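You operate a simulated robot arm through the tools that you are given. There is no shell and no other tool. Be economical: measure what you need, move in short steps, check, and stop when the job is done.

You run a simulated robot arm. Do the job below in one go: nothing can be reset, and whatever is moved stays where it is left.

JOB
Tube 23 read CARRY: rinse the line clean and measure it again alone.
Fine: clean means that LINE reads 0 0 0.

Only the result counts: the job must be done as asked and must still hold three seconds after the hand-in. Knocking over, shifting, dropping, spilling or breaking anything else fails it.

ROBOT AND FRAMES
A 7-joint arm with a fingered hand, fixed in place. Base frame: the origin is at the foot of the arm, x ahead of it, y to its left, z up. Lengths are in m, angles in rad, forces in N, time in s.
With the tool pointing down near the work surface it reaches from about 0.36 to 0.7 m from the base axis. Its first joint turns from -1.204 to 3.002 rad. Payload 3.2 kg.
Tool frame: the origin (TCP) lies between the finger pads and is the grasp point; the fingertips stand 0.026 m ahead of it; z points along the fingers, y is the line along which they close. Largest opening 0.088 m; the body of the gripper starts 0.03 m behind the TCP. The gripper is a hand of 5 fingers: y runs from the thumb to the fingers, the wrist lies at [-0.016, -0.108, -0.172] in the tool frame, and closing takes about 1.5 s.
Orientation is told as [roll, pitch, yaw] about the base's x, y, z axes, in that order, counted from this pose: with the fingers straight down and the wrist toward the robot, the tool's x, y and z point along [0, 1, 0], [1, 0, 0] and [0, 0, -1] of the base frame.

CONTROLS
- The arm moves only by the tool send_rows. Its argument "moves" is text: rows parted by semicolons, each of 7 numbers parted by spaces: the finger opening in m, from 0 to 0.088, then the shift along the base's x, y, z in m, then the turn, a rotation vector about the base's x, y, z in rad. In form: fingers dx dy dz ax ay az; .... A call has 1 to 12 rows; each row is the pose to reach, as a shift and turn from the pose commanded when the call began. Rows are played at 5 a second. More than 0.05 m and 0.15 rad between two rows, or a gripper value outside its range, and nothing of the call is played. A pose out of reach is approached as far as the arm can. The call stops where the force on the tool passes 40 N (or 10 N more than at its start, if that is more) or the arm is blocked; 0.2 s more then pass. Each finger travels about 0.072 m/s and halts on what it meets, pressing with about 24 N; the grip force reading is that of the motor and also rises with nothing between the fingers. The clock runs only during rows and for 0.2 s after the last one: add rows that repeat a pose to give the fingers time. It gives the time, the measured TCP pose, the force on the tool (base axes), the opening and the grip force at its end, in the units of the frame above (readings bear some noise), with the torque about the TCP (base axes, N m) and any sound that the robot's microphone picked up.
- Cameras (640 x 400 px; columns grow to the right, rows downward): "scene" is fixed at [0.401, 0.5017, 1.527]; the picture's right is [-1.00, -0.03, 0.00], its down [-0.02, 0.68, -0.73] and it looks along [0.02, -0.73, -0.68] (base axes); focal length 333 px, centre (320, 200). "wrist" rides on the gripper at [0.067, -0.097, -0.117] in the tool frame; the picture's right is [-0.71, 0.33, -0.62], its down [-0.65, -0.65, 0.39] and it looks along [-0.28, 0.68, 0.68] (tool axes); focal length 234 px, centre (320, 200). There is no depth. A picture from a camera that has moved, and an enlarged one, comes with that camera's place and axes in the base frame and with its lens.
- get_image(camera): a new picture of that camera. It takes no simulated time.
- raise_lower(by): slides the trunk up (or, below 0, down) by that many m; the arm rides with it, the base frame stays. It gives what a move gives, with no picture.
- hand_shape(shape): the hand has 5 fingers and takes this shape, open, in about a second: jaw (thumb against the fingers, like two jaws); tri (thumb and two fingers); tip (a fingertip pinch); poke (one finger out to press); point (the index stretched); flat (the hand flat); cup (the hand cupped); fist (a fist). The gripper value then closes the fingers along that shape, each until it touches; the sizes above hold for jaw. It gives what a move gives, with no picture.
- inspect(camera, box): a new picture of the part [left, top, right, bottom] of that camera's present view, enlarged. It takes no simulated time.
- finish_job(): hands the job in; it is judged then, once.

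Work in short steps. Places have to be worked out from the pictures, the camera data and where the tool is seen: move nearer, look again, correct. Check each grasp and each placing, and mend what went wrong. You have 120 turns and 76 pictures in all, those below and enlarged ones among them. Open the gripper and draw the arm clear of the work before you hand the job in, unless the task says otherwise; then end with one line.

The tools are called after "Emit:" as a command line: name --argument value ..., lists and objects as JSON in quotes. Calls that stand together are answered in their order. send_rows: Moves the arm, as the interface text tells. Its arguments: {"type":"object","properties":{"moves":{"type":"string"}},"required":["moves"]} The other tools are called the same way: raise_lower (by) slides the trunk up or down; hand_shape (shape) gives the hand a shape; get_image (camera) takes a picture; inspect (camera, box) takes an enlarged picture of a part of a camera's view; finish_job () hands the job in.

At the start:

```text
time: 0.0
tool_pos: [0.392, 0.078, 1.2045]
tool_rot: [0.001, -0.001, 0.0]
force: [0.4, 0.4, 0.7]
wrist_torque: [-0.01, -0.01, -0.03]
width: 0.0877
grip_force: 0.0
shape: jaw
trunk travel left (down, up): [-0.775, 0.065]
```

scene: 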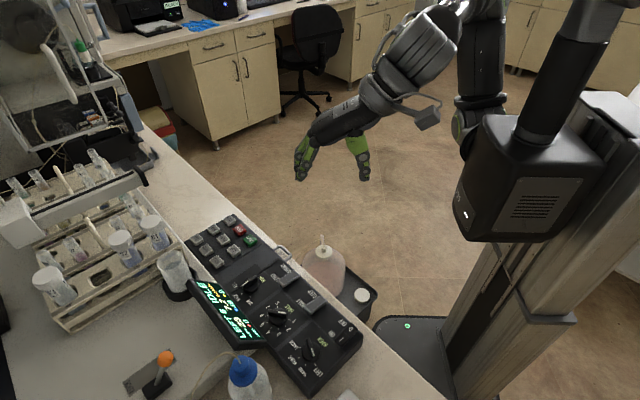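
wrist: 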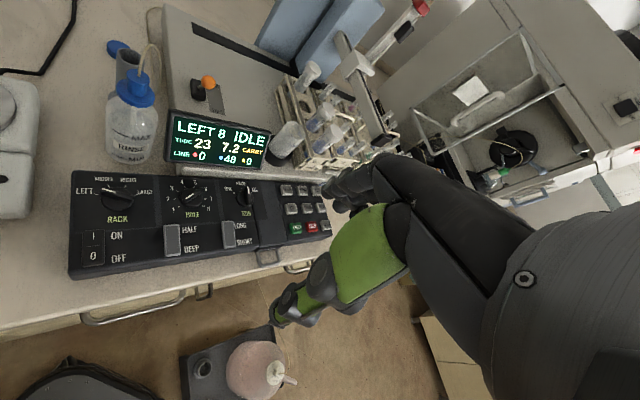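

The console has a display, knobs, switches and a keypad. I'll enlarge it to read the labels.

Emit:
inspect --camera "wrist" --box '[60, 90, 340, 280]'

Emit:
inspect --camera "scene" --box '[170, 200, 380, 400]'

Emit:
inspect --camera "scene" --box '[0, 130, 210, 340]'

```text
2.11 times, centred on (200, 185) of wrist
camera zoom: at [0.2943, 0.144, 1.3217], right [0.33, -0.71, 0.62], down [-0.65, -0.65, -0.39], along [0.68, -0.28, -0.68], focal length 493 px, centre (573, 232)
```

zoom: 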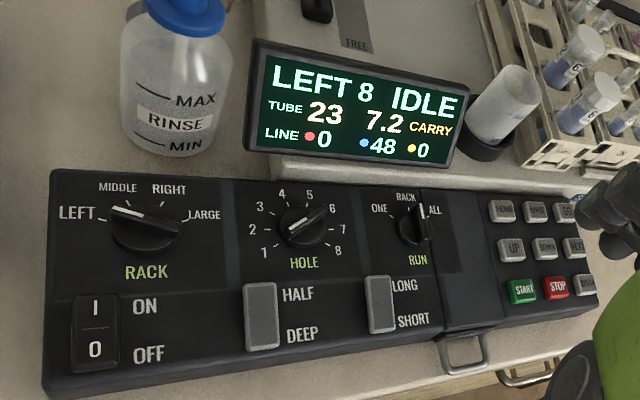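

```text
2.00 times, centred on (275, 300) of scene
camera zoom: at [0.401, 0.5017, 1.527], right [-1.0, -0.03, 0.0], down [-0.02, 0.68, -0.73], along [0.02, -0.73, -0.68], focal length 667 px, centre (410, 0)
```

zoom: 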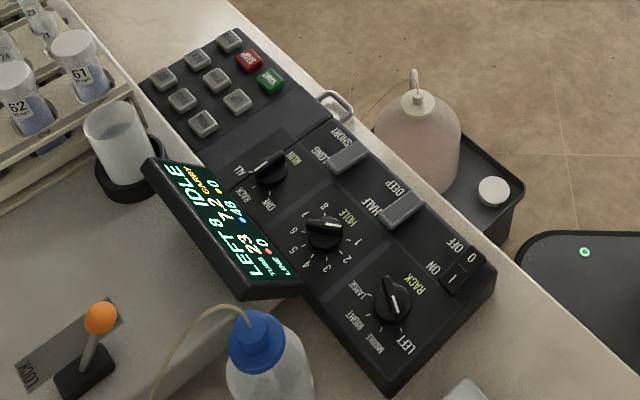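

```text
1.90 times, centred on (105, 235) of scene
camera zoom: at [0.401, 0.5017, 1.527], right [-1.0, -0.03, 0.0], down [-0.02, 0.68, -0.73], along [0.02, -0.73, -0.68], focal length 635 px, centre (730, 133)
```

zoom: 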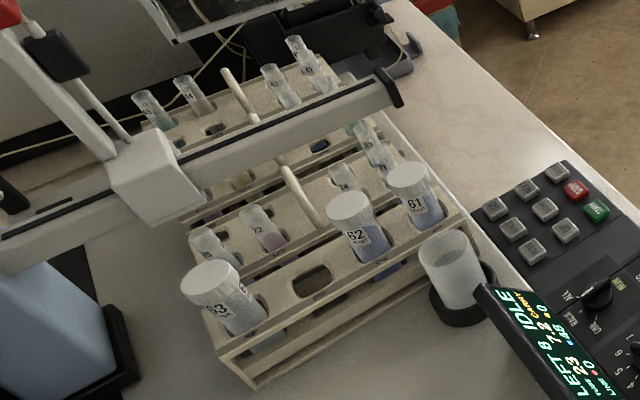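

I'll read the fine details next: knob pointers, keypad, lever and bottles.

Emit:
inspect --camera "wrist" --box '[260, 160, 340, 250]'

Emit:
inspect --camera "wrist" --box '[90, 30, 270, 150]'

Emit:
inspect --camera "scene" --box '[180, 205, 270, 275]'

Emit:
inspect --camera "scene" --box '[100, 310, 260, 400]'

Emit:
inspect --camera "wrist" --box '[260, 40, 420, 180]'

```text
4.44 times, centred on (300, 205) of wrist
camera zoom: at [0.2943, 0.144, 1.3217], right [0.33, -0.71, 0.62], down [-0.65, -0.65, -0.39], along [0.68, -0.28, -0.68], focal length 1041 px, centre (409, 178)
```

zoom: 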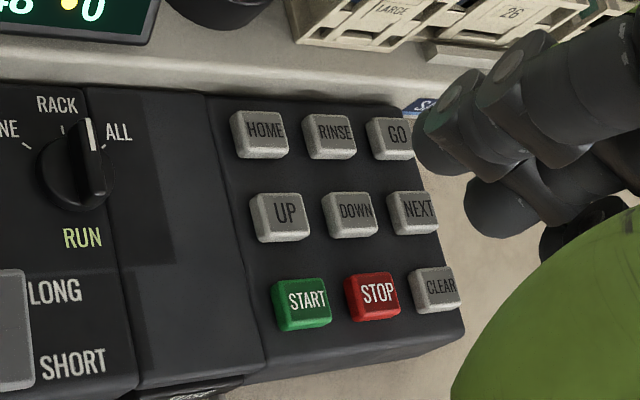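

```text
3.33 times, centred on (180, 90) of wrist
camera zoom: at [0.2943, 0.144, 1.3217], right [0.33, -0.71, 0.62], down [-0.65, -0.65, -0.39], along [0.68, -0.28, -0.68], focal length 781 px, centre (787, 567)
```

zoom: 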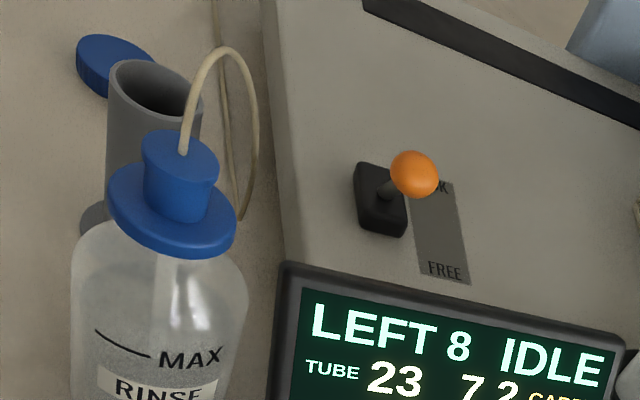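

```text
5.71 times, centred on (225, 240) of scene
camera zoom: at [0.401, 0.5017, 1.527], right [-1.0, -0.03, 0.0], down [-0.02, 0.68, -0.73], along [0.02, -0.73, -0.68], focal length 1904 px, centre (863, -29)
```

zoom: 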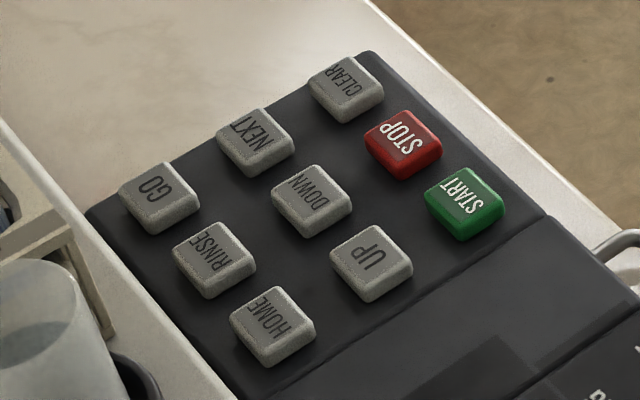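

```text
4.00 times, centred on (180, 355) of scene
camera zoom: at [0.401, 0.5017, 1.527], right [-1.0, -0.03, 0.0], down [-0.02, 0.68, -0.73], along [0.02, -0.73, -0.68], focal length 1333 px, centre (880, -420)
```

zoom: 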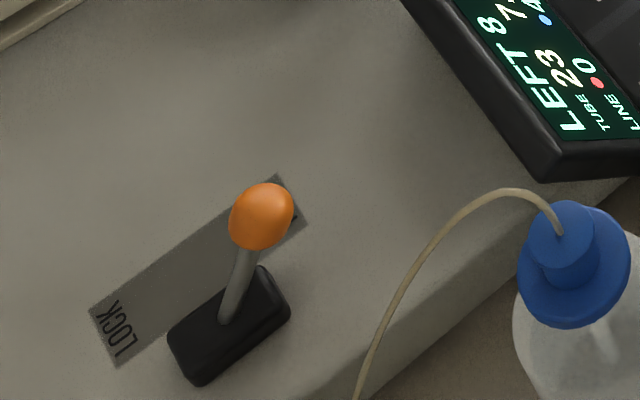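

```text
2.86 times, centred on (340, 110) of wrist
camera zoom: at [0.2943, 0.144, 1.3217], right [0.33, -0.71, 0.62], down [-0.65, -0.65, -0.39], along [0.68, -0.28, -0.68], focal length 669 px, centre (263, 457)
```

zoom: 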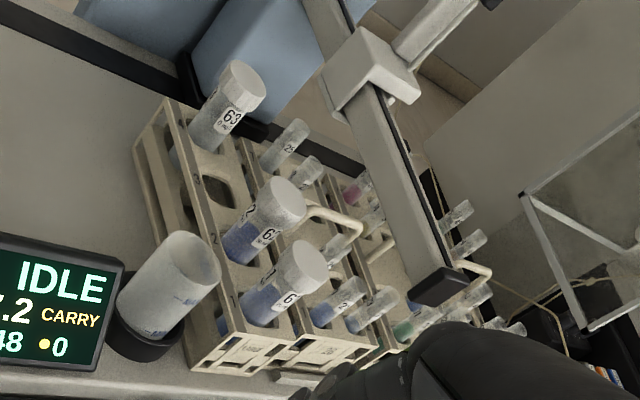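

The keypad reads HOME, RINSE, GO, UP, DOWN, NEXT, START, STOP and CLEAR. Triangulating the lever's ball against its foot shows it leaning toward FREE. I'll move the hand forward, high above the console, to see the racks and knobs better.

Emit:
send_rows --moves "0.0877 0.04 0.02 0.02 0 0 0; 0.0877 0.08 0.04 0.04 0 0 0; 0.0877 0.11 0.07 0.06 0 0 0; 0.0877 0.11 0.1 0.08 0 0 0; 0.0877 0.11 0.1 0.08 0 0 0"

Emit:
get_image --camera "wrist"

```text
time: 1.4
tool_pos: [0.5153, 0.1402, 1.3199]
tool_rot: [0.093, -0.015, -0.057]
force: [-0.3, -0.8, 0.0]
wrist_torque: [-0.01, -0.02, -0.02]
width: 0.0877
grip_force: 0.1
shape: jaw
trunk travel left (down, up): [-0.775, 0.065]
stopped in row 5: the arm was blocked; the commanded pose is now the measured one
```

```text
65 pictures are left
camera wrist: at [0.4195, 0.2013, 1.4413], right [0.28, -0.78, 0.56], down [-0.68, -0.57, -0.46], along [0.68, -0.25, -0.69], focal length 234 px, centre (320, 200)
```

wrist: 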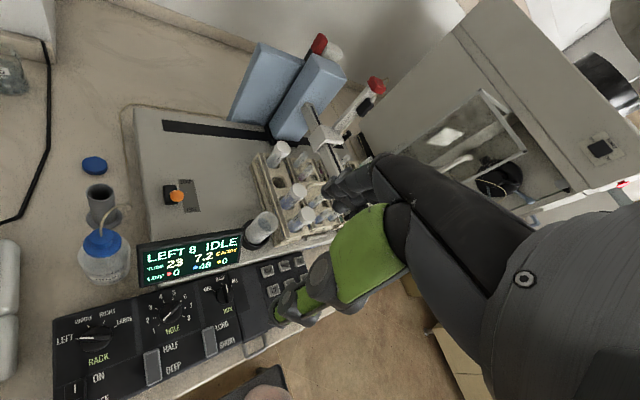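

The arm reached its limit but nothing touched. I'll enlarge the racks and the knobs.

Emit:
inspect --camera "wrist" --box '[250, 100, 390, 250]'

Emit:
inspect --camera "wrist" --box '[50, 270, 250, 395]'

Emit:
inspect --camera "scene" --box '[0, 140, 130, 240]'

Emit:
inspect --camera "scene" --box '[230, 260, 350, 400]'

```text
2.67 times, centred on (320, 175) of wrist
camera zoom: at [0.4195, 0.2013, 1.4413], right [0.28, -0.78, 0.56], down [-0.68, -0.57, -0.46], along [0.68, -0.25, -0.69], focal length 624 px, centre (320, 267)
```

zoom: 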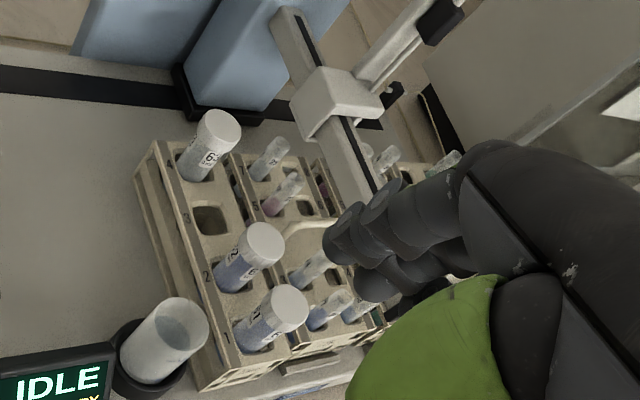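

```text
3.20 times, centred on (150, 332) of wrist
camera zoom: at [0.4195, 0.2013, 1.4413], right [0.28, -0.78, 0.56], down [-0.68, -0.57, -0.46], along [0.68, -0.25, -0.69], focal length 749 px, centre (864, -224)
```

zoom: 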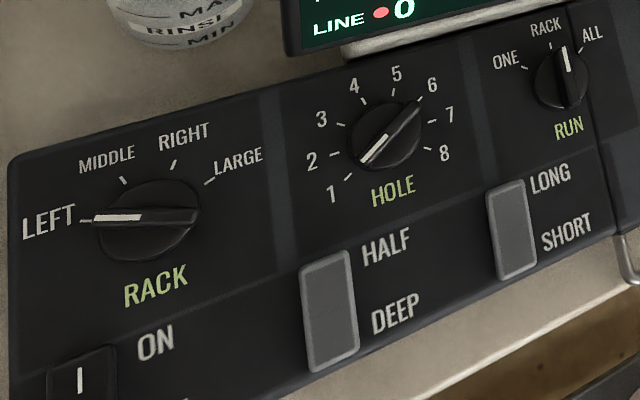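

```text
4.00 times, centred on (65, 190) of scene
camera zoom: at [0.401, 0.5017, 1.527], right [-1.0, -0.03, 0.0], down [-0.02, 0.68, -0.73], along [0.02, -0.73, -0.68], focal length 1333 px, centre (1340, 240)
```

zoom: 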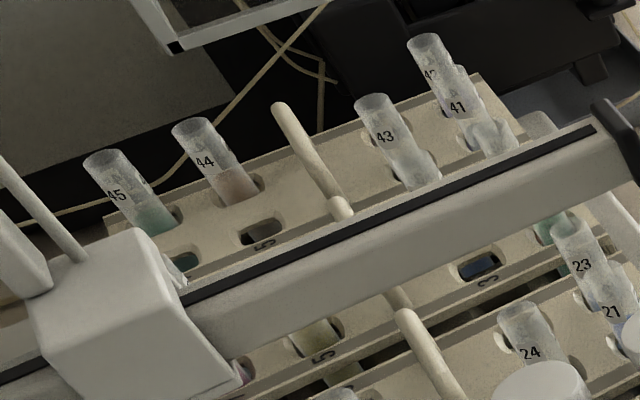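

```text
2.86 times, centred on (290, 330) of scene
camera zoom: at [0.401, 0.5017, 1.527], right [-1.0, -0.03, 0.0], down [-0.02, 0.68, -0.73], along [0.02, -0.73, -0.68], focal length 952 px, centre (406, -171)
```

zoom: 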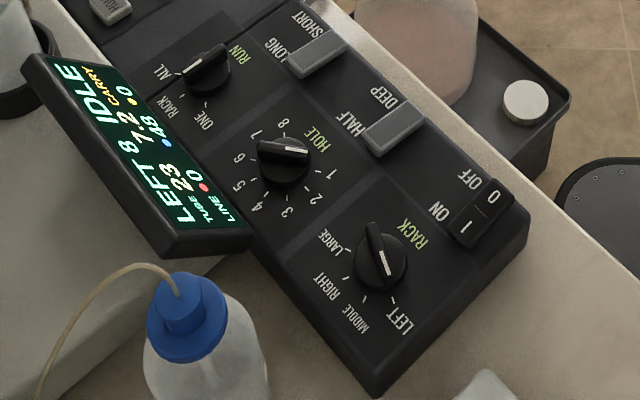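

RACK points to LEFT, HOLE to 1 and RUN near ALL. I need a clear view of the tube numbers, so I'll yaw the hand clockwise to bring the racks out from behind the fingers.

Emit:
send_rows --moves "0.0877 -0.02 0.02 0 0 0 -0.14; 0.0877 -0.02 0.04 0 0 0 -0.28; 0.0877 -0.02 0.05 0 0 0 -0.42; 0.0877 -0.02 0.05 0 0 0 -0.56; 0.0877 -0.02 0.05 0 0 0 -0.56"

Emit:
get_image --camera "wrist"

```text
time: 2.8
tool_pos: [0.4926, 0.0999, 1.3259]
tool_rot: [0.155, 0.043, -0.65]
force: [0.6, 1.3, -0.8]
wrist_torque: [0.05, -0.02, 0.0]
width: 0.088
grip_force: 0.1
shape: jaw
out of reach, approached as far as the arm can: row 2, 3, 4, 5
trunk travel left (down, up): [-0.775, 0.065]
stopped in row 5: the arm was blocked; the commanded pose is now the measured one
```

```text
60 pictures are left
camera wrist: at [0.448, 0.193, 1.456], right [-0.2, -0.85, 0.49], down [-0.89, -0.05, -0.45], along [0.41, -0.53, -0.74], focal length 234 px, centre (320, 200)
```

wrist: 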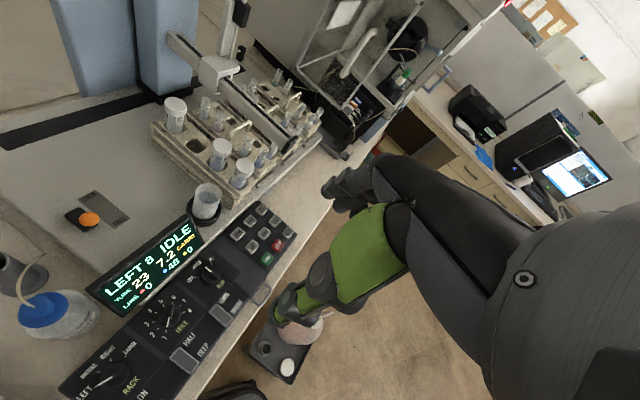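

Now the racks are in clear view; I'll enlarge them.

Emit:
inspect --camera "wrist" --box '[145, 80, 245, 205]'

Emit:
inspect --camera "wrist" --box '[235, 70, 335, 170]'

Emit:
inspect --camera "scene" --box '[90, 170, 160, 240]'

```text
3.20 times, centred on (195, 142) of wrist
camera zoom: at [0.448, 0.193, 1.456], right [-0.2, -0.85, 0.49], down [-0.89, -0.05, -0.45], along [0.41, -0.53, -0.74], focal length 749 px, centre (720, 384)
```

zoom: 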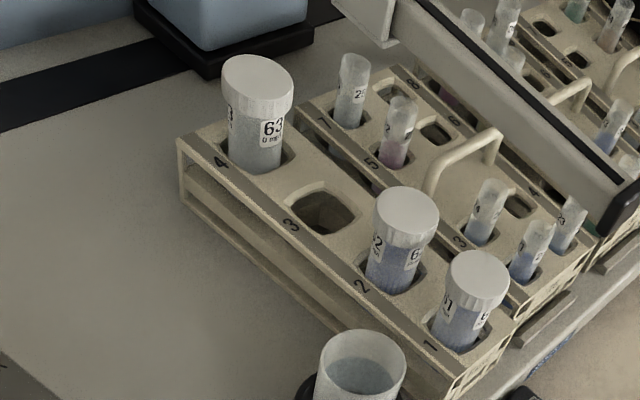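

```text
4.00 times, centred on (285, 120) of wrist
camera zoom: at [0.448, 0.193, 1.456], right [-0.2, -0.85, 0.49], down [-0.89, -0.05, -0.45], along [0.41, -0.53, -0.74], focal length 937 px, centre (460, 520)
```

zoom: 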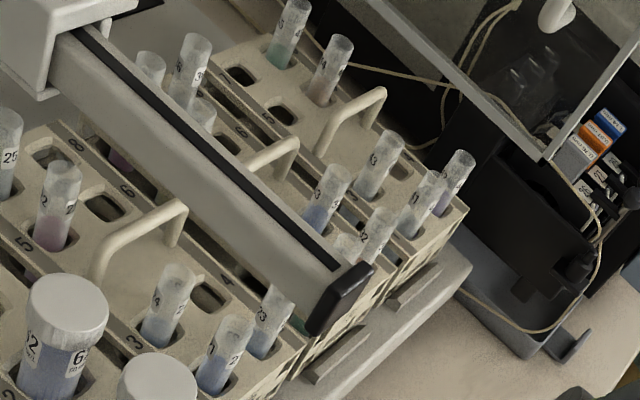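

```text
5.71 times, centred on (125, 205) of scene
camera zoom: at [0.401, 0.5017, 1.527], right [-1.0, -0.03, 0.0], down [-0.02, 0.68, -0.73], along [0.02, -0.73, -0.68], focal length 1904 px, centre (1434, 171)
```

zoom: 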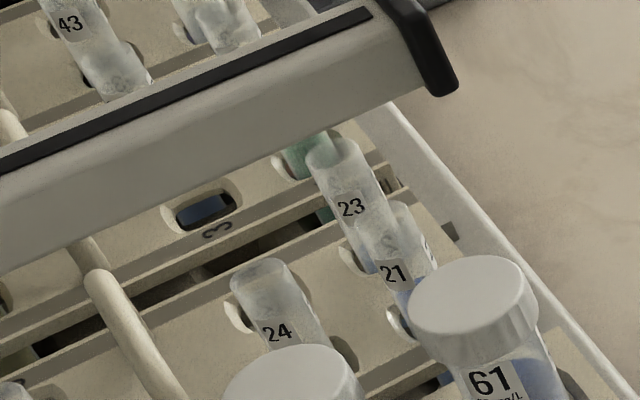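

Tube 23 sits in the LEFT rack, second column beside 21, which is hole 2. HOLE must go to 2 and RUN to ONE. Next I'll check the rockers, the display and the bottle level.

Emit:
inspect --camera "wrist" --box '[130, 250, 260, 380]'

Emit:
inspect --camera "scene" --box '[255, 240, 345, 320]'

Emit:
inspect --camera "scene" --box '[280, 220, 390, 320]'

```text
3.08 times, centred on (195, 315) of wrist
camera zoom: at [0.448, 0.193, 1.456], right [-0.2, -0.85, 0.49], down [-0.89, -0.05, -0.45], along [0.41, -0.53, -0.74], focal length 720 px, centre (705, -154)
```

zoom: 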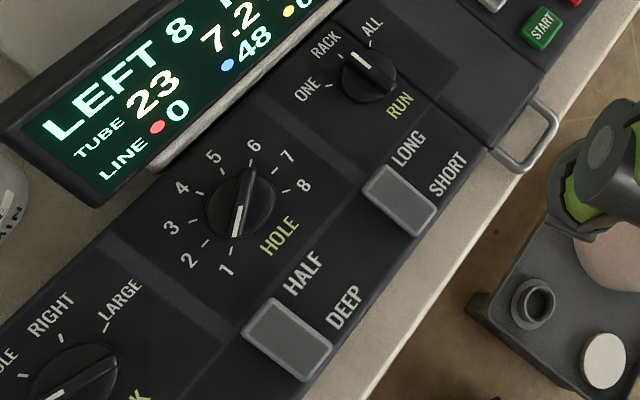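

```text
5.00 times, centred on (300, 280) of scene
camera zoom: at [0.401, 0.5017, 1.527], right [-1.0, -0.03, 0.0], down [-0.02, 0.68, -0.73], along [0.02, -0.73, -0.68], focal length 1666 px, centre (420, -200)
```

zoom: 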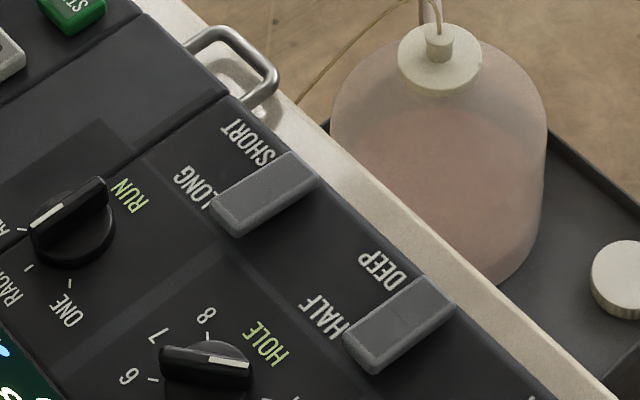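

```text
4.00 times, centred on (335, 270) of scene
camera zoom: at [0.401, 0.5017, 1.527], right [-1.0, -0.03, 0.0], down [-0.02, 0.68, -0.73], along [0.02, -0.73, -0.68], focal length 1333 px, centre (260, -80)
```

zoom: 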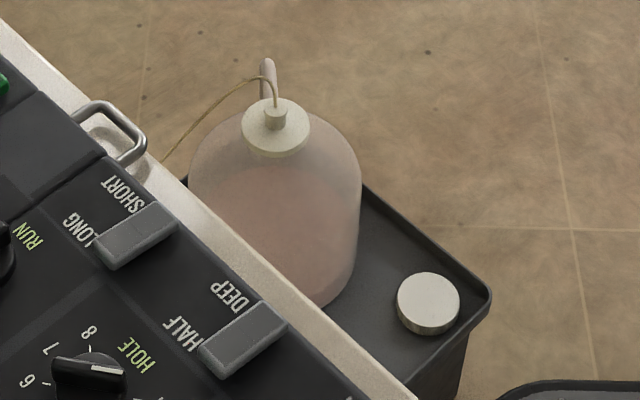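

Looking closer, RUN points at RACK and HOLE at 1. The console top is near z≈0.93, running at 45°. I'll bring the hand vertical at yaw −45° above the RUN knob, staying high.

Emit:
send_rows --moves "0.0877 0.01 0.004 -0.04 -0.025 0.012 -0.022; 0.0877 0.02 0.008 -0.08 -0.05 0.024 -0.045; 0.0877 0.03 0.012 -0.12 -0.075 0.036 -0.067; 0.0877 0.04 0.016 -0.16 -0.1 0.048 -0.09; 0.0877 0.05 0.02 -0.2 -0.125 0.06 -0.11; 0.0877 0.06 0.025 -0.23 -0.147 0.068 -0.135; 0.0877 0.06 0.025 -0.23 -0.147 0.068 -0.135"

Emit:
get_image --camera "wrist"

Emit:
get_image --camera "scene"

```text
time: 4.4
tool_pos: [0.5568, 0.1167, 1.0985]
tool_rot: [0.006, 0.003, -0.807]
force: [0.2, 0.7, -0.1]
wrist_torque: [-0.02, -0.01, -0.03]
width: 0.0878
grip_force: 0.1
shape: jaw
trunk travel left (down, up): [-0.775, 0.065]
```

```text
53 pictures are left
camera wrist: at [0.5362, 0.232, 1.2155], right [-0.28, -0.73, 0.62], down [-0.92, 0.02, -0.39], along [0.27, -0.68, -0.68], focal length 234 px, centre (320, 200)
```

wrist: 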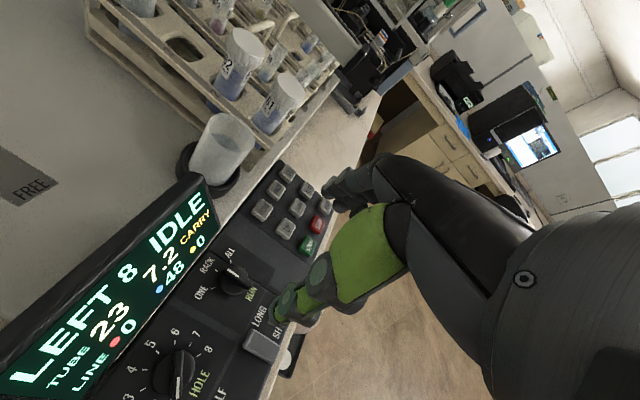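

```text
52 pictures are left
```

scene: 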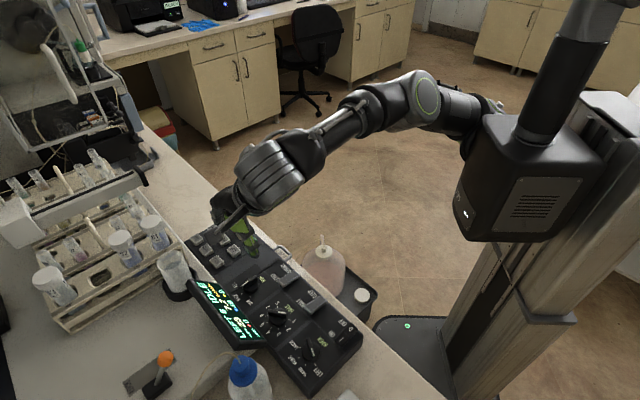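

The hand hovers above the RUN knob, which I judge to be near (0.549, 0.135, ~0.96). I'll narrow the fingers to 0.05 and descend partway over it.

Emit:
send_rows --moves "0.05 -0.004 0.01 -0.02 0 0 0.02; 0.05 -0.008 0.018 -0.04 0 0 0.02; 0.05 -0.008 0.018 -0.06 0 0 0.02; 0.05 -0.008 0.018 -0.08 0 0 0.02;0.05 -0.008 0.018 -0.08 0 0 0.02"

Emit:
get_image --camera "wrist"

Emit:
inspect --camera "scene" --box '[170, 190, 330, 310]'

```text
time: 5.6
tool_pos: [0.5423, 0.1465, 1.0154]
tool_rot: [-0.007, -0.007, -0.764]
force: [0.4, -0.5, 0.1]
wrist_torque: [0.01, -0.04, 0.02]
width: 0.0505
grip_force: 0.0
shape: jaw
trunk travel left (down, up): [-0.775, 0.065]
```

```text
51 pictures are left
camera wrist: at [0.5176, 0.2633, 1.1308], right [-0.25, -0.74, 0.63], down [-0.92, -0.02, -0.39], along [0.3, -0.68, -0.67], focal length 234 px, centre (320, 200)
```

wrist: 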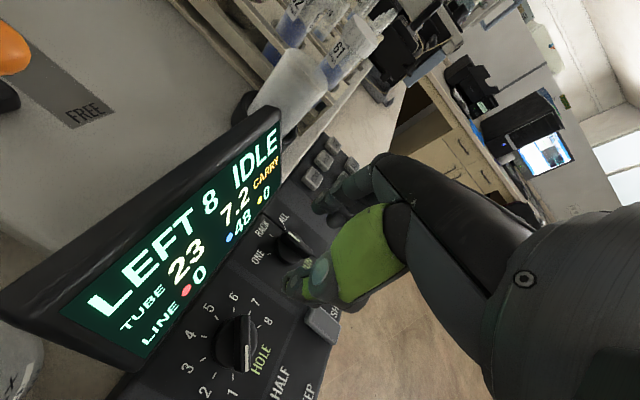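

```text
3.33 times, centred on (250, 250) of scene
camera zoom: at [0.401, 0.5017, 1.527], right [-1.0, -0.03, 0.0], down [-0.02, 0.68, -0.73], along [0.02, -0.73, -0.68], focal length 1111 px, centre (553, 33)
```

zoom: 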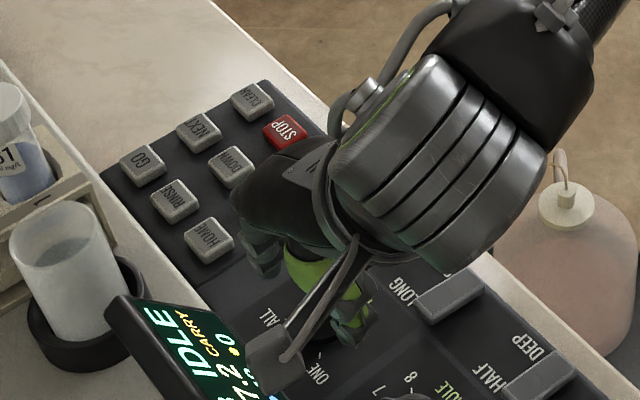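

Projecting straight down from the TCP lands on the RUN knob at about z 0.965, so it is well aligned. I'll lower further.

Emit:
send_rows --moves "0.05 0 0 -0.015 0 0 -0.02; 0.05 0 0 -0.03 0 0 -0.02; 0.05 0 0 -0.035 0 0 -0.02"

Emit:
inspect --camera "wrist" --box '[200, 140, 400, 340]'

Emit:
inspect --camera "scene" --box '[190, 220, 300, 310]'

```text
time: 6.4
tool_pos: [0.5438, 0.1455, 0.9815]
tool_rot: [-0.005, -0.006, -0.784]
force: [-0.4, -0.5, -0.1]
wrist_torque: [-0.01, -0.01, -0.01]
width: 0.0503
grip_force: 0.0
shape: jaw
trunk travel left (down, up): [-0.775, 0.065]
```

```text
2.00 times, centred on (300, 240) of wrist
camera zoom: at [0.5201, 0.2631, 1.0958], right [-0.27, -0.73, 0.63], down [-0.92, 0.0, -0.39], along [0.28, -0.68, -0.67], focal length 468 px, centre (360, 120)
```

zoom: 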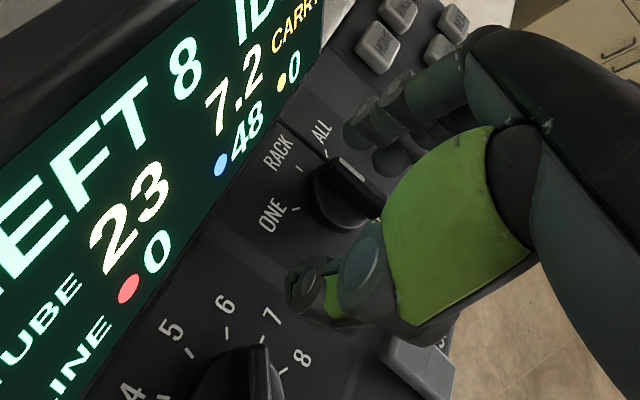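

```text
4.44 times, centred on (245, 265) of scene
camera zoom: at [0.401, 0.5017, 1.527], right [-1.0, -0.03, 0.0], down [-0.02, 0.68, -0.73], along [0.02, -0.73, -0.68], focal length 1481 px, centre (653, -89)
```

zoom: 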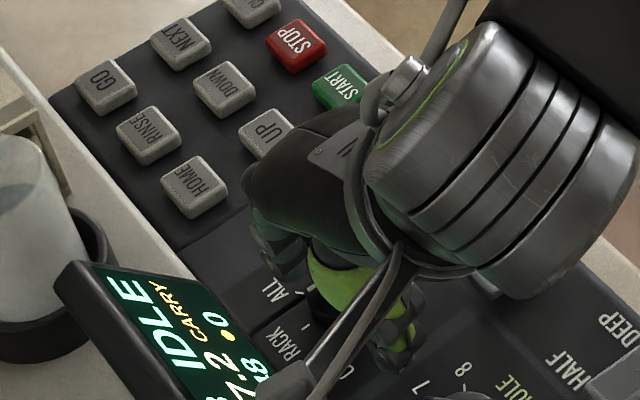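

The knob sits between the thumb and fingers, about 5 mm farther in x. I'll shift and lower gently until the tips flank the bar.

Emit:
send_rows --moves "0.05 0.005 0 0 0 0 0; 0.05 0.005 0 -0.006 0 0 0; 0.05 0.005 0 -0.012 0 0 0; 0.05 0.005 0 -0.018 0 0 0"

Emit:
inspect --camera "wrist" --box '[240, 160, 380, 300]'

```text
time: 7.4
tool_pos: [0.5479, 0.1485, 0.9618]
tool_rot: [-0.005, -0.005, -0.786]
force: [0.5, 0.2, 0.6]
wrist_torque: [-0.02, -0.04, 0.03]
width: 0.0506
grip_force: 0.0
shape: jaw
trunk travel left (down, up): [-0.775, 0.065]
```

```text
2.86 times, centred on (310, 230) of wrist
camera zoom: at [0.5249, 0.2633, 1.0786], right [-0.27, -0.73, 0.63], down [-0.92, 0.0, -0.39], along [0.28, -0.68, -0.67], focal length 669 px, centre (349, 114)
```

zoom: 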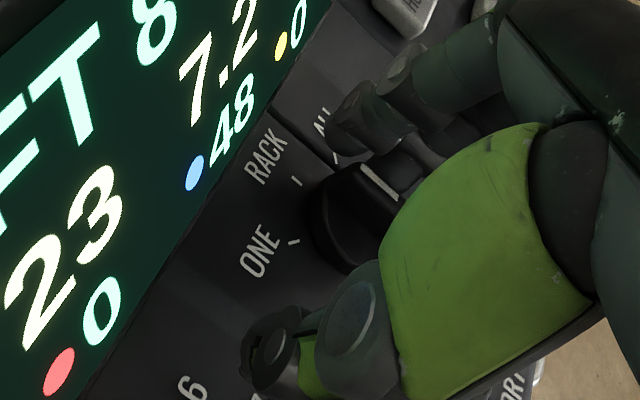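

The TCP projects exactly onto the knob's top, with the tips below it on both sides. I'll close on the bar.

Emit:
send_rows --moves "0.03 0 0 0 0 0 0; 0.02 0 0 0 0 0 0; 0.01 0 0 0 0 0 0; 0.005 0 0 0 0 0 0; 0.005 0 0 0 0 0 0; 0.005 0 0 0 0 0 0"

Emit:
inspect --camera "wrist" --box '[240, 160, 380, 300]'

```text
time: 8.8
tool_pos: [0.5521, 0.1414, 0.9648]
tool_rot: [0.003, -0.014, -0.787]
force: [18.8, -13.3, 21.0]
wrist_torque: [-0.84, -0.53, 0.37]
width: 0.0092
grip_force: 0.0
shape: jaw
trunk travel left (down, up): [-0.775, 0.065]
```

```text
2.86 times, centred on (310, 230) of wrist
camera zoom: at [0.528, 0.2584, 1.0807], right [-0.27, -0.73, 0.63], down [-0.92, 0.0, -0.4], along [0.29, -0.68, -0.67], focal length 669 px, centre (349, 114)
```

zoom: 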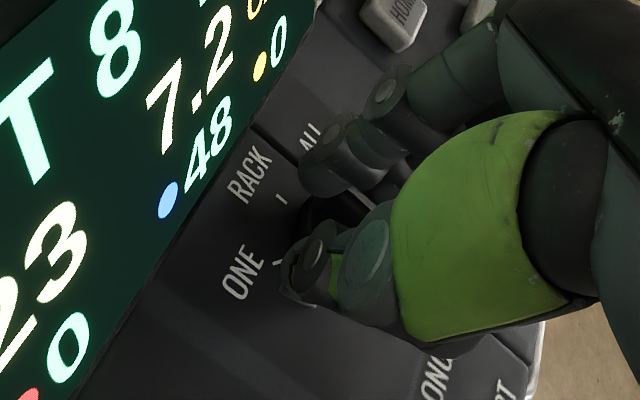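

It grips about 9 mm of bar, with side load from a slight offset. I'll recentre a few millimetres, then turn counterclockwise in steps toward ONE.

Emit:
send_rows --moves "0.005 0.003 -0.004 0.003 0 0 0; 0.005 0.003 -0.004 0.003 0 0 0.12; 0.005 0.003 -0.004 0.003 0 0 0.24; 0.005 0.003 -0.004 0.003 0 0 0.36; 0.005 0.003 -0.004 0.003 0 0 0.48; 0.005 0.003 -0.004 0.003 0 0 0.6; 0.005 0.003 -0.004 0.003 0 0 0.6"

Emit:
inspect --camera "wrist" --box '[200, 140, 400, 340]'

Emit:
inspect --camera "scene" --box '[190, 220, 310, 320]'

```text
time: 10.4
tool_pos: [0.5505, 0.1427, 0.9633]
tool_rot: [-0.003, -0.004, -0.181]
force: [5.2, -2.7, -1.3]
wrist_torque: [-0.02, -0.1, 0.1]
width: 0.0053
grip_force: 0.0
shape: jaw
trunk travel left (down, up): [-0.775, 0.065]
```

```text
2.00 times, centred on (300, 240) of wrist
camera zoom: at [0.466, 0.2262, 1.0811], right [0.2, -0.75, 0.63], down [-0.76, -0.52, -0.39], along [0.62, -0.4, -0.67], focal length 468 px, centre (360, 120)
```

zoom: 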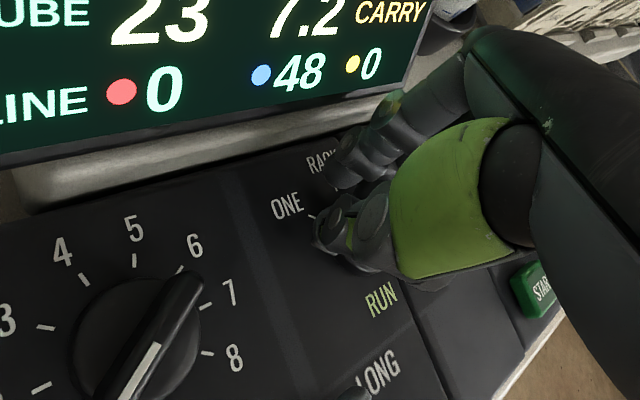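

```text
4.00 times, centred on (250, 270) of scene
camera zoom: at [0.401, 0.5017, 1.527], right [-1.0, -0.03, 0.0], down [-0.02, 0.68, -0.73], along [0.02, -0.73, -0.68], focal length 1333 px, centre (600, -80)
```

zoom: 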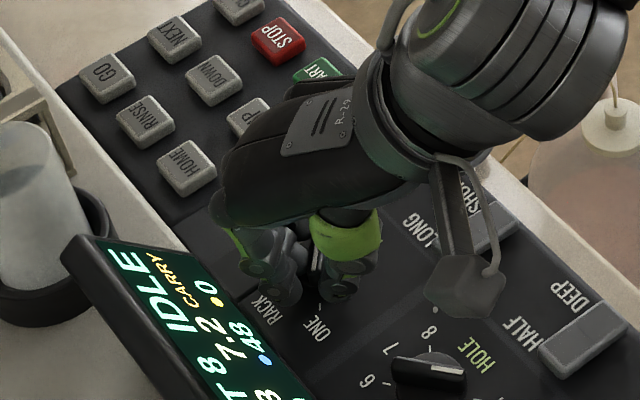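

In the scene view the white pointer now points toward ONE. I'll open and lift to check.

Emit:
send_rows --moves "0.03 0 0 0 0 0 0; 0.05 0 0 0 0 0 0; 0.05 0 0 0.02 0 0 0; 0.05 0 0 0.06 0 0 0; 0.05 -0.03 0.0 0.09 0 0 0;0.05 -0.06 0.0 0.1 0 0 0"

Emit:
get_image --camera "wrist"

Emit:
inspect --camera "scene" --box '[220, 250, 340, 350]'

```text
time: 11.8
tool_pos: [0.4941, 0.1362, 1.0774]
tool_rot: [0.03, 0.001, -0.212]
force: [-0.8, 0.0, 0.4]
wrist_torque: [-0.01, -0.02, -0.02]
width: 0.0498
grip_force: 0.1
shape: jaw
trunk travel left (down, up): [-0.775, 0.065]
```

```text
43 pictures are left
camera wrist: at [0.4113, 0.2178, 1.1962], right [0.17, -0.78, 0.6], down [-0.77, -0.48, -0.41], along [0.61, -0.39, -0.69], focal length 234 px, centre (320, 200)
```

wrist: 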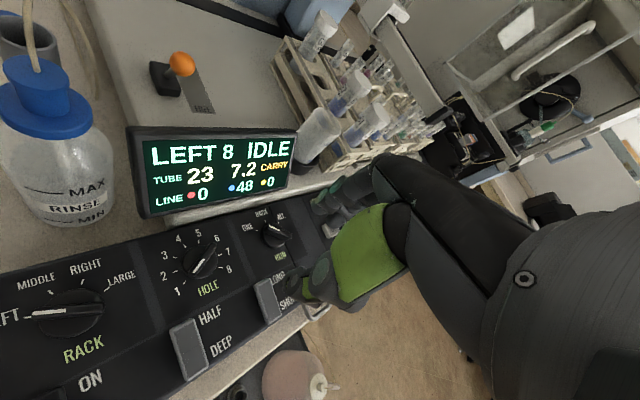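

```text
4.00 times, centred on (280, 300) of scene
camera zoom: at [0.401, 0.5017, 1.527], right [-1.0, -0.03, 0.0], down [-0.02, 0.68, -0.73], along [0.02, -0.73, -0.68], focal length 1333 px, centre (480, -200)
```

zoom: 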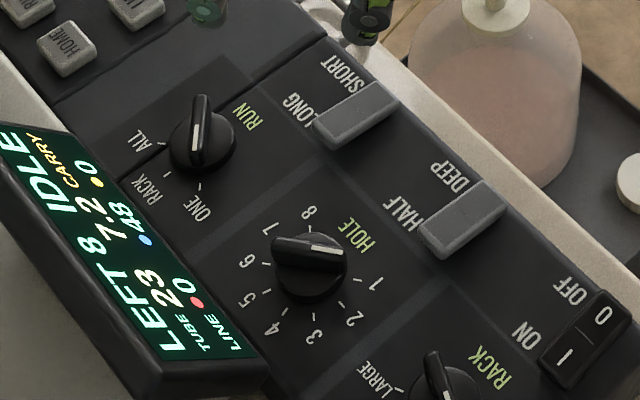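

RUN now points at ONE. HOLE is near (0.490, 0.200) with its bar about 12° off the x axis, so I'll yaw the hand to about +1.36 rad above it.

Emit:
send_rows --moves "0.05 0 0.006 0.01 0 0 0.142; 0.05 0 0.012 0.01 0 0 0.284; 0.05 0 0.018 0.01 0 0 0.426; 0.05 0 0.024 0.01 0 0 0.568; 0.05 0 0.03 0.01 0 0 0.71; 0.05 0 0.036 0.01 0 0 0.852; 0.05 0 0.042 0.01 0 0 0.994; 0.05 0 0.048 0.01 0 0 1.136; 0.05 0 0.054 0.0 0 0 1.278; 0.05 -0.002 0.06 -0.01 0 0 1.42; 0.05 -0.004 0.064 -0.02 0 0 1.56; 0.05 -0.004 0.064 -0.02 0 0 1.56"

Emit:
get_image --camera "wrist"

Emit:
get_image --camera "scene"

```text
time: 14.4
tool_pos: [0.4865, 0.2057, 1.0449]
tool_rot: [-0.005, -0.008, 1.377]
force: [-0.7, 1.0, -0.1]
wrist_torque: [-0.04, 0.01, -0.01]
width: 0.0498
grip_force: 0.0
shape: jaw
trunk travel left (down, up): [-0.775, 0.065]
```

```text
41 pictures are left
camera wrist: at [0.401, 0.1226, 1.1618], right [0.75, 0.19, 0.63], down [0.51, -0.76, -0.39], along [0.41, 0.62, -0.67], focal length 234 px, centre (320, 200)
```

wrist: 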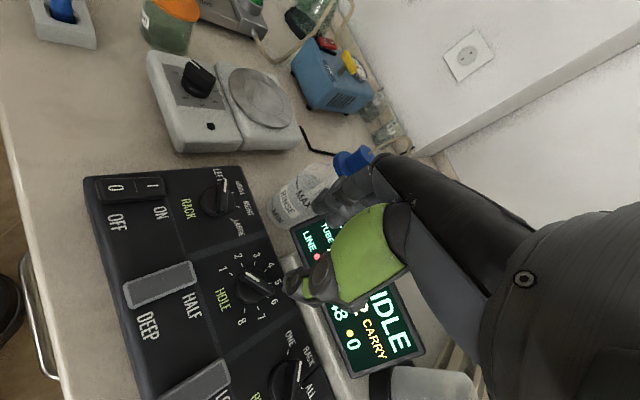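

```text
40 pictures are left
```

scene: 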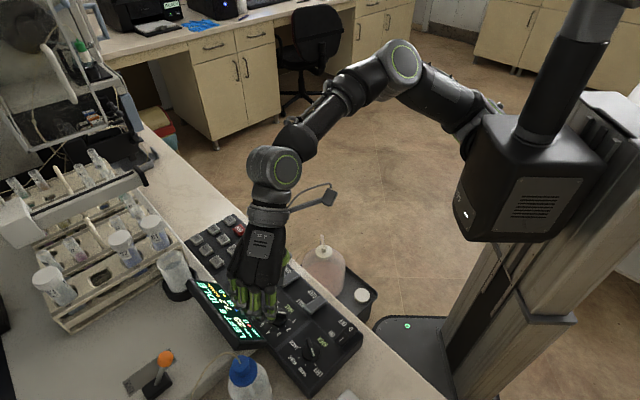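

The yaw works and the knob lies below the hand. I'll lower to z≈0.985 and re-check the alignment.

Emit:
send_rows --moves "0.05 0.004 -0.007 -0.02 0 0 0; 0.05 0.004 -0.007 -0.04 0 0 0; 0.05 0.004 -0.007 -0.06 0 0 0; 0.05 0.004 -0.007 -0.06 0 0 0"

Emit:
inspect --camera "wrist" --box '[200, 140, 400, 340]'

Emit:
inspect --camera "scene" --box '[220, 250, 340, 350]'

```text
time: 15.4
tool_pos: [0.4895, 0.1952, 0.9875]
tool_rot: [-0.007, -0.009, 1.377]
force: [-3.1, -3.9, 7.2]
wrist_torque: [0.15, -0.27, -0.04]
width: 0.0499
grip_force: 0.1
shape: jaw
trunk travel left (down, up): [-0.775, 0.065]
```

```text
2.00 times, centred on (300, 240) of wrist
camera zoom: at [0.4038, 0.1128, 1.1028], right [0.75, 0.18, 0.63], down [0.51, -0.76, -0.39], along [0.41, 0.62, -0.67], focal length 468 px, centre (360, 120)
```

zoom: 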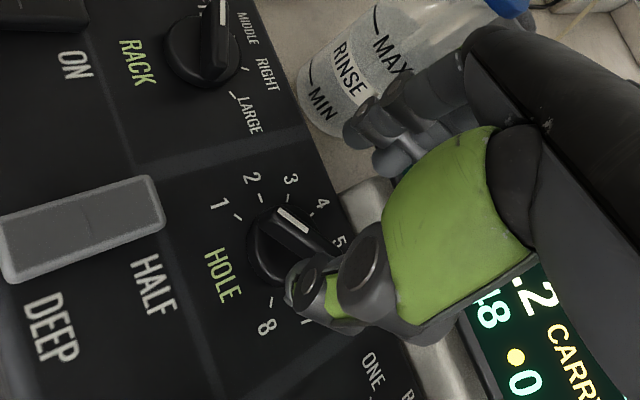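

```text
4.00 times, centred on (280, 300) of scene
camera zoom: at [0.401, 0.5017, 1.527], right [-1.0, -0.03, 0.0], down [-0.02, 0.68, -0.73], along [0.02, -0.73, -0.68], focal length 1333 px, centre (480, -200)
```

zoom: 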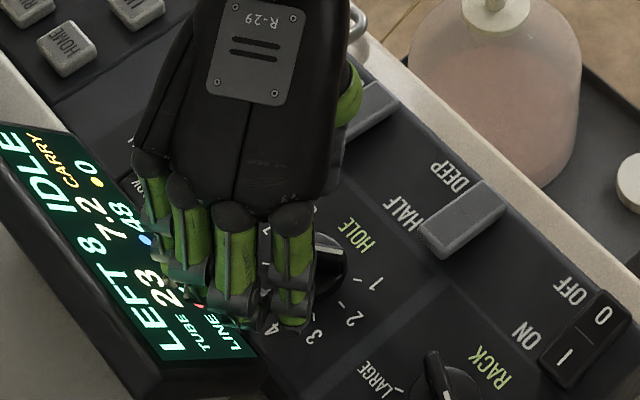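

The force of about 7 N suggests the other fingers are resting on the display panel. I'll back up at once and try the fingertip pinch shape instead.

Emit:
send_rows --moves "0.05 0 0 0.02 0 0 0; 0.05 -0.01 -0.01 0.05 0 0 0; 0.05 -0.02 -0.01 0.09 0 0 0; 0.05 -0.02 -0.01 0.11 0 0 0"

Emit:
hand_shape --shape "tip"

Emit:
get_image --camera "wrist"

Emit:
get_image --camera "scene"

```text
time: 16.4
tool_pos: [0.4709, 0.1886, 1.0951]
tool_rot: [-0.003, -0.005, 1.375]
force: [-0.7, 0.3, -0.2]
wrist_torque: [0.0, -0.04, 0.01]
width: 0.05
grip_force: 0.0
shape: jaw
trunk travel left (down, up): [-0.775, 0.065]
```

```text
time: 17.3
tool_pos: [0.4702, 0.1882, 1.093]
tool_rot: [-0.006, -0.004, 1.376]
force: [-0.5, -0.6, -0.4]
wrist_torque: [-0.01, 0.03, -0.02]
width: 0.0881
grip_force: 0.1
shape: tip
trunk travel left (down, up): [-0.775, 0.065]
```

```text
37 pictures are left
camera wrist: at [0.385, 0.105, 1.21], right [0.76, 0.18, 0.63], down [0.51, -0.77, -0.39], along [0.41, 0.62, -0.67], focal length 234 px, centre (320, 200)
```

wrist: 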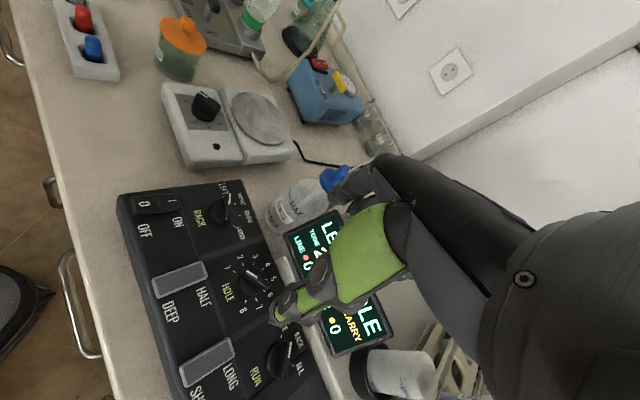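

```text
36 pictures are left
```

scene: 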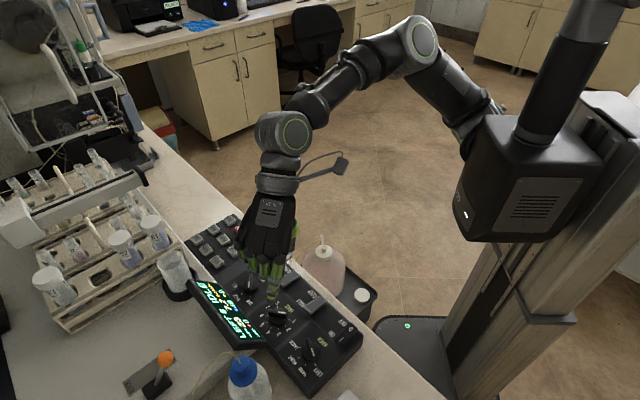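

The display looks undisturbed. I'll enlarge the hand to see whether the other fingers are folded away.

Emit:
inspect --camera "scene" --box '[210, 210, 330, 330]'

Emit:
inspect --camera "wrist" --box '[220, 140, 400, 390]'

```text
3.33 times, centred on (270, 270) of scene
camera zoom: at [0.401, 0.5017, 1.527], right [-1.0, -0.03, 0.0], down [-0.02, 0.68, -0.73], along [0.02, -0.73, -0.68], focal length 1111 px, centre (487, -33)
```

zoom: 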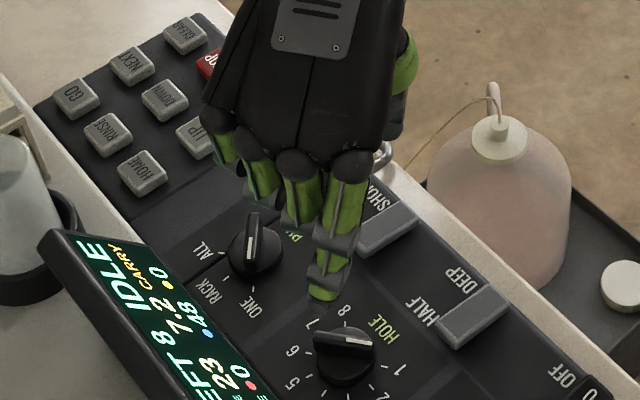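

```text
1.60 times, centred on (310, 265) of wrist
camera zoom: at [0.385, 0.105, 1.21], right [0.76, 0.18, 0.63], down [0.51, -0.77, -0.39], along [0.41, 0.62, -0.67], focal length 375 px, centre (336, 96)
```

zoom: 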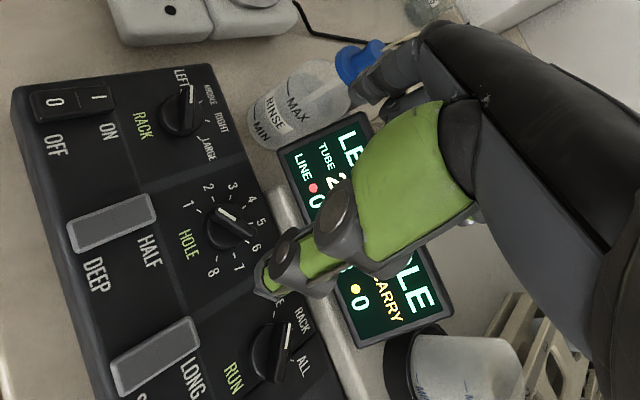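

The tip shape leaves only index and thumb extended. I'll descend over the HOLE knob with it.

Emit:
send_rows --moves "0.05 0.008 0.005 0 0 0 -0.01; 0.05 0.016 0.011 -0.03 0 0 -0.01; 0.05 0.016 0.011 -0.06 0 0 -0.01; 0.05 0.016 0.011 -0.09 0 0 -0.01; 0.05 0.016 0.011 -0.108 0 0 -0.01; 0.05 0.016 0.011 -0.108 0 0 -0.01"

Emit:
inspect --camera "wrist" --box '[200, 140, 400, 340]'

Emit:
inspect --camera "scene" --box '[220, 250, 340, 350]'

```text
time: 18.7
tool_pos: [0.4877, 0.2005, 0.9848]
tool_rot: [-0.006, -0.005, 1.365]
force: [-0.1, -0.3, -0.1]
wrist_torque: [0.01, 0.0, 0.0]
width: 0.0506
grip_force: 0.0
shape: tip
trunk travel left (down, up): [-0.775, 0.065]
```

```text
2.00 times, centred on (300, 240) of wrist
camera zoom: at [0.4001, 0.1181, 1.1021], right [0.76, 0.18, 0.63], down [0.5, -0.77, -0.39], along [0.42, 0.61, -0.67], focal length 468 px, centre (360, 120)
```

zoom: 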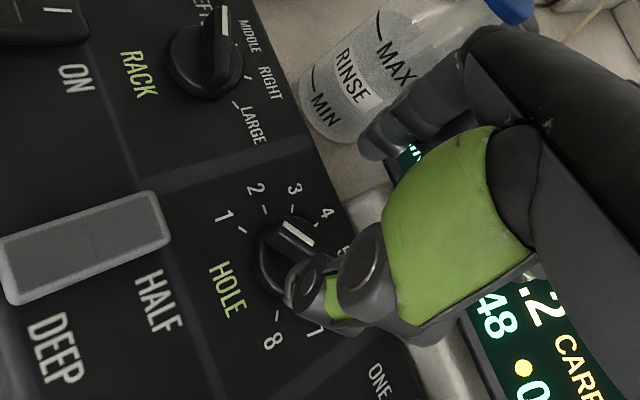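

```text
4.00 times, centred on (280, 300) of scene
camera zoom: at [0.401, 0.5017, 1.527], right [-1.0, -0.03, 0.0], down [-0.02, 0.68, -0.73], along [0.02, -0.73, -0.68], focal length 1333 px, centre (480, -200)
```

zoom: 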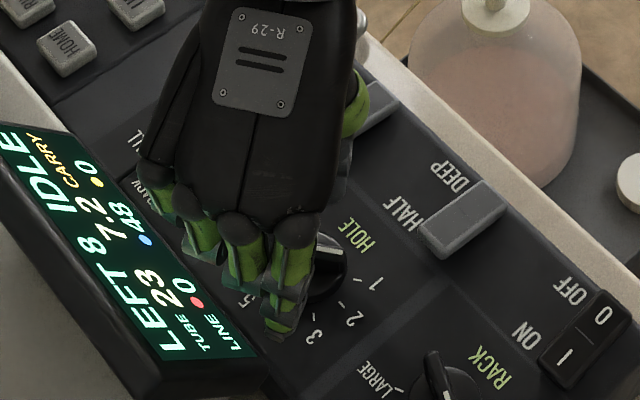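

No contact now, with thumb and index straddling the knob. I'll shift −4 mm in x, lower to z≈0.966 and close.

Emit:
send_rows --moves "0.05 -0.004 -0.001 -0.008 0 0 0; 0.05 -0.004 -0.001 -0.018 0 0 0; 0.03 -0.004 -0.001 -0.018 0 0 0; 0.02 -0.004 -0.001 -0.018 0 0 0; 0.01 -0.004 -0.001 -0.018 0 0 0; 0.005 -0.004 -0.001 -0.018 0 0 0; 0.005 -0.004 -0.001 -0.018 0 0 0"

Emit:
inspect --camera "wrist" --box '[220, 160, 380, 320]'

```text
time: 20.3
tool_pos: [0.4821, 0.1989, 0.9687]
tool_rot: [-0.007, -0.007, 1.366]
force: [-2.2, -1.9, 1.9]
wrist_torque: [-0.04, 0.03, -0.06]
width: 0.0051
grip_force: 0.1
shape: tip
trunk travel left (down, up): [-0.775, 0.065]
```

```text
2.50 times, centred on (300, 240) of wrist
camera zoom: at [0.3951, 0.1162, 1.0851], right [0.76, 0.18, 0.63], down [0.5, -0.77, -0.39], along [0.42, 0.61, -0.67], focal length 585 px, centre (370, 100)
```

zoom: 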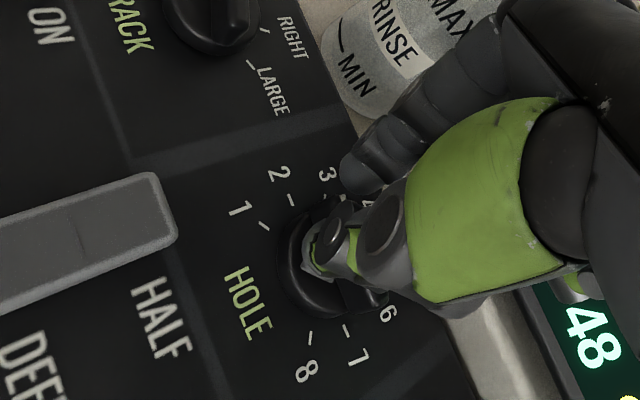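

Thumb and index enclose the bar. I'll tighten and turn clockwise about 0.6 rad.

Emit:
send_rows --moves "0 0 0 -0.002 0 0 0; 0 0 0 -0.002 0 0 0; 0 0 0 -0.002 0 0 -0.12; 0 0 0 -0.002 0 0 -0.24; 0 0 0 -0.002 0 0 -0.36; 0 0 0 -0.002 0 0 -0.48; 0 0 0 -0.002 0 0 -0.6; 0 0 0 -0.002 0 0 -0.6"

Emit:
inspect --camera "wrist" --box '[220, 160, 380, 320]'

```text
time: 22.1
tool_pos: [0.4951, 0.1862, 0.9754]
tool_rot: [0.031, -0.027, 0.719]
force: [1.1, -0.1, 1.8]
wrist_torque: [-0.02, 0.06, 0.01]
width: 0.0001
grip_force: 24.0
shape: tip
trunk travel left (down, up): [-0.775, 0.065]
```

```text
2.50 times, centred on (300, 240) of wrist
camera zoom: at [0.377, 0.1672, 1.0923], right [0.72, -0.34, 0.61], down [-0.06, -0.9, -0.43], along [0.7, 0.27, -0.67], focal length 585 px, centre (370, 100)
```

zoom: 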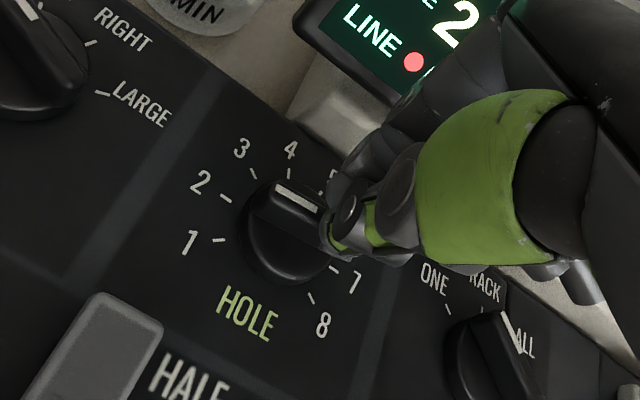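

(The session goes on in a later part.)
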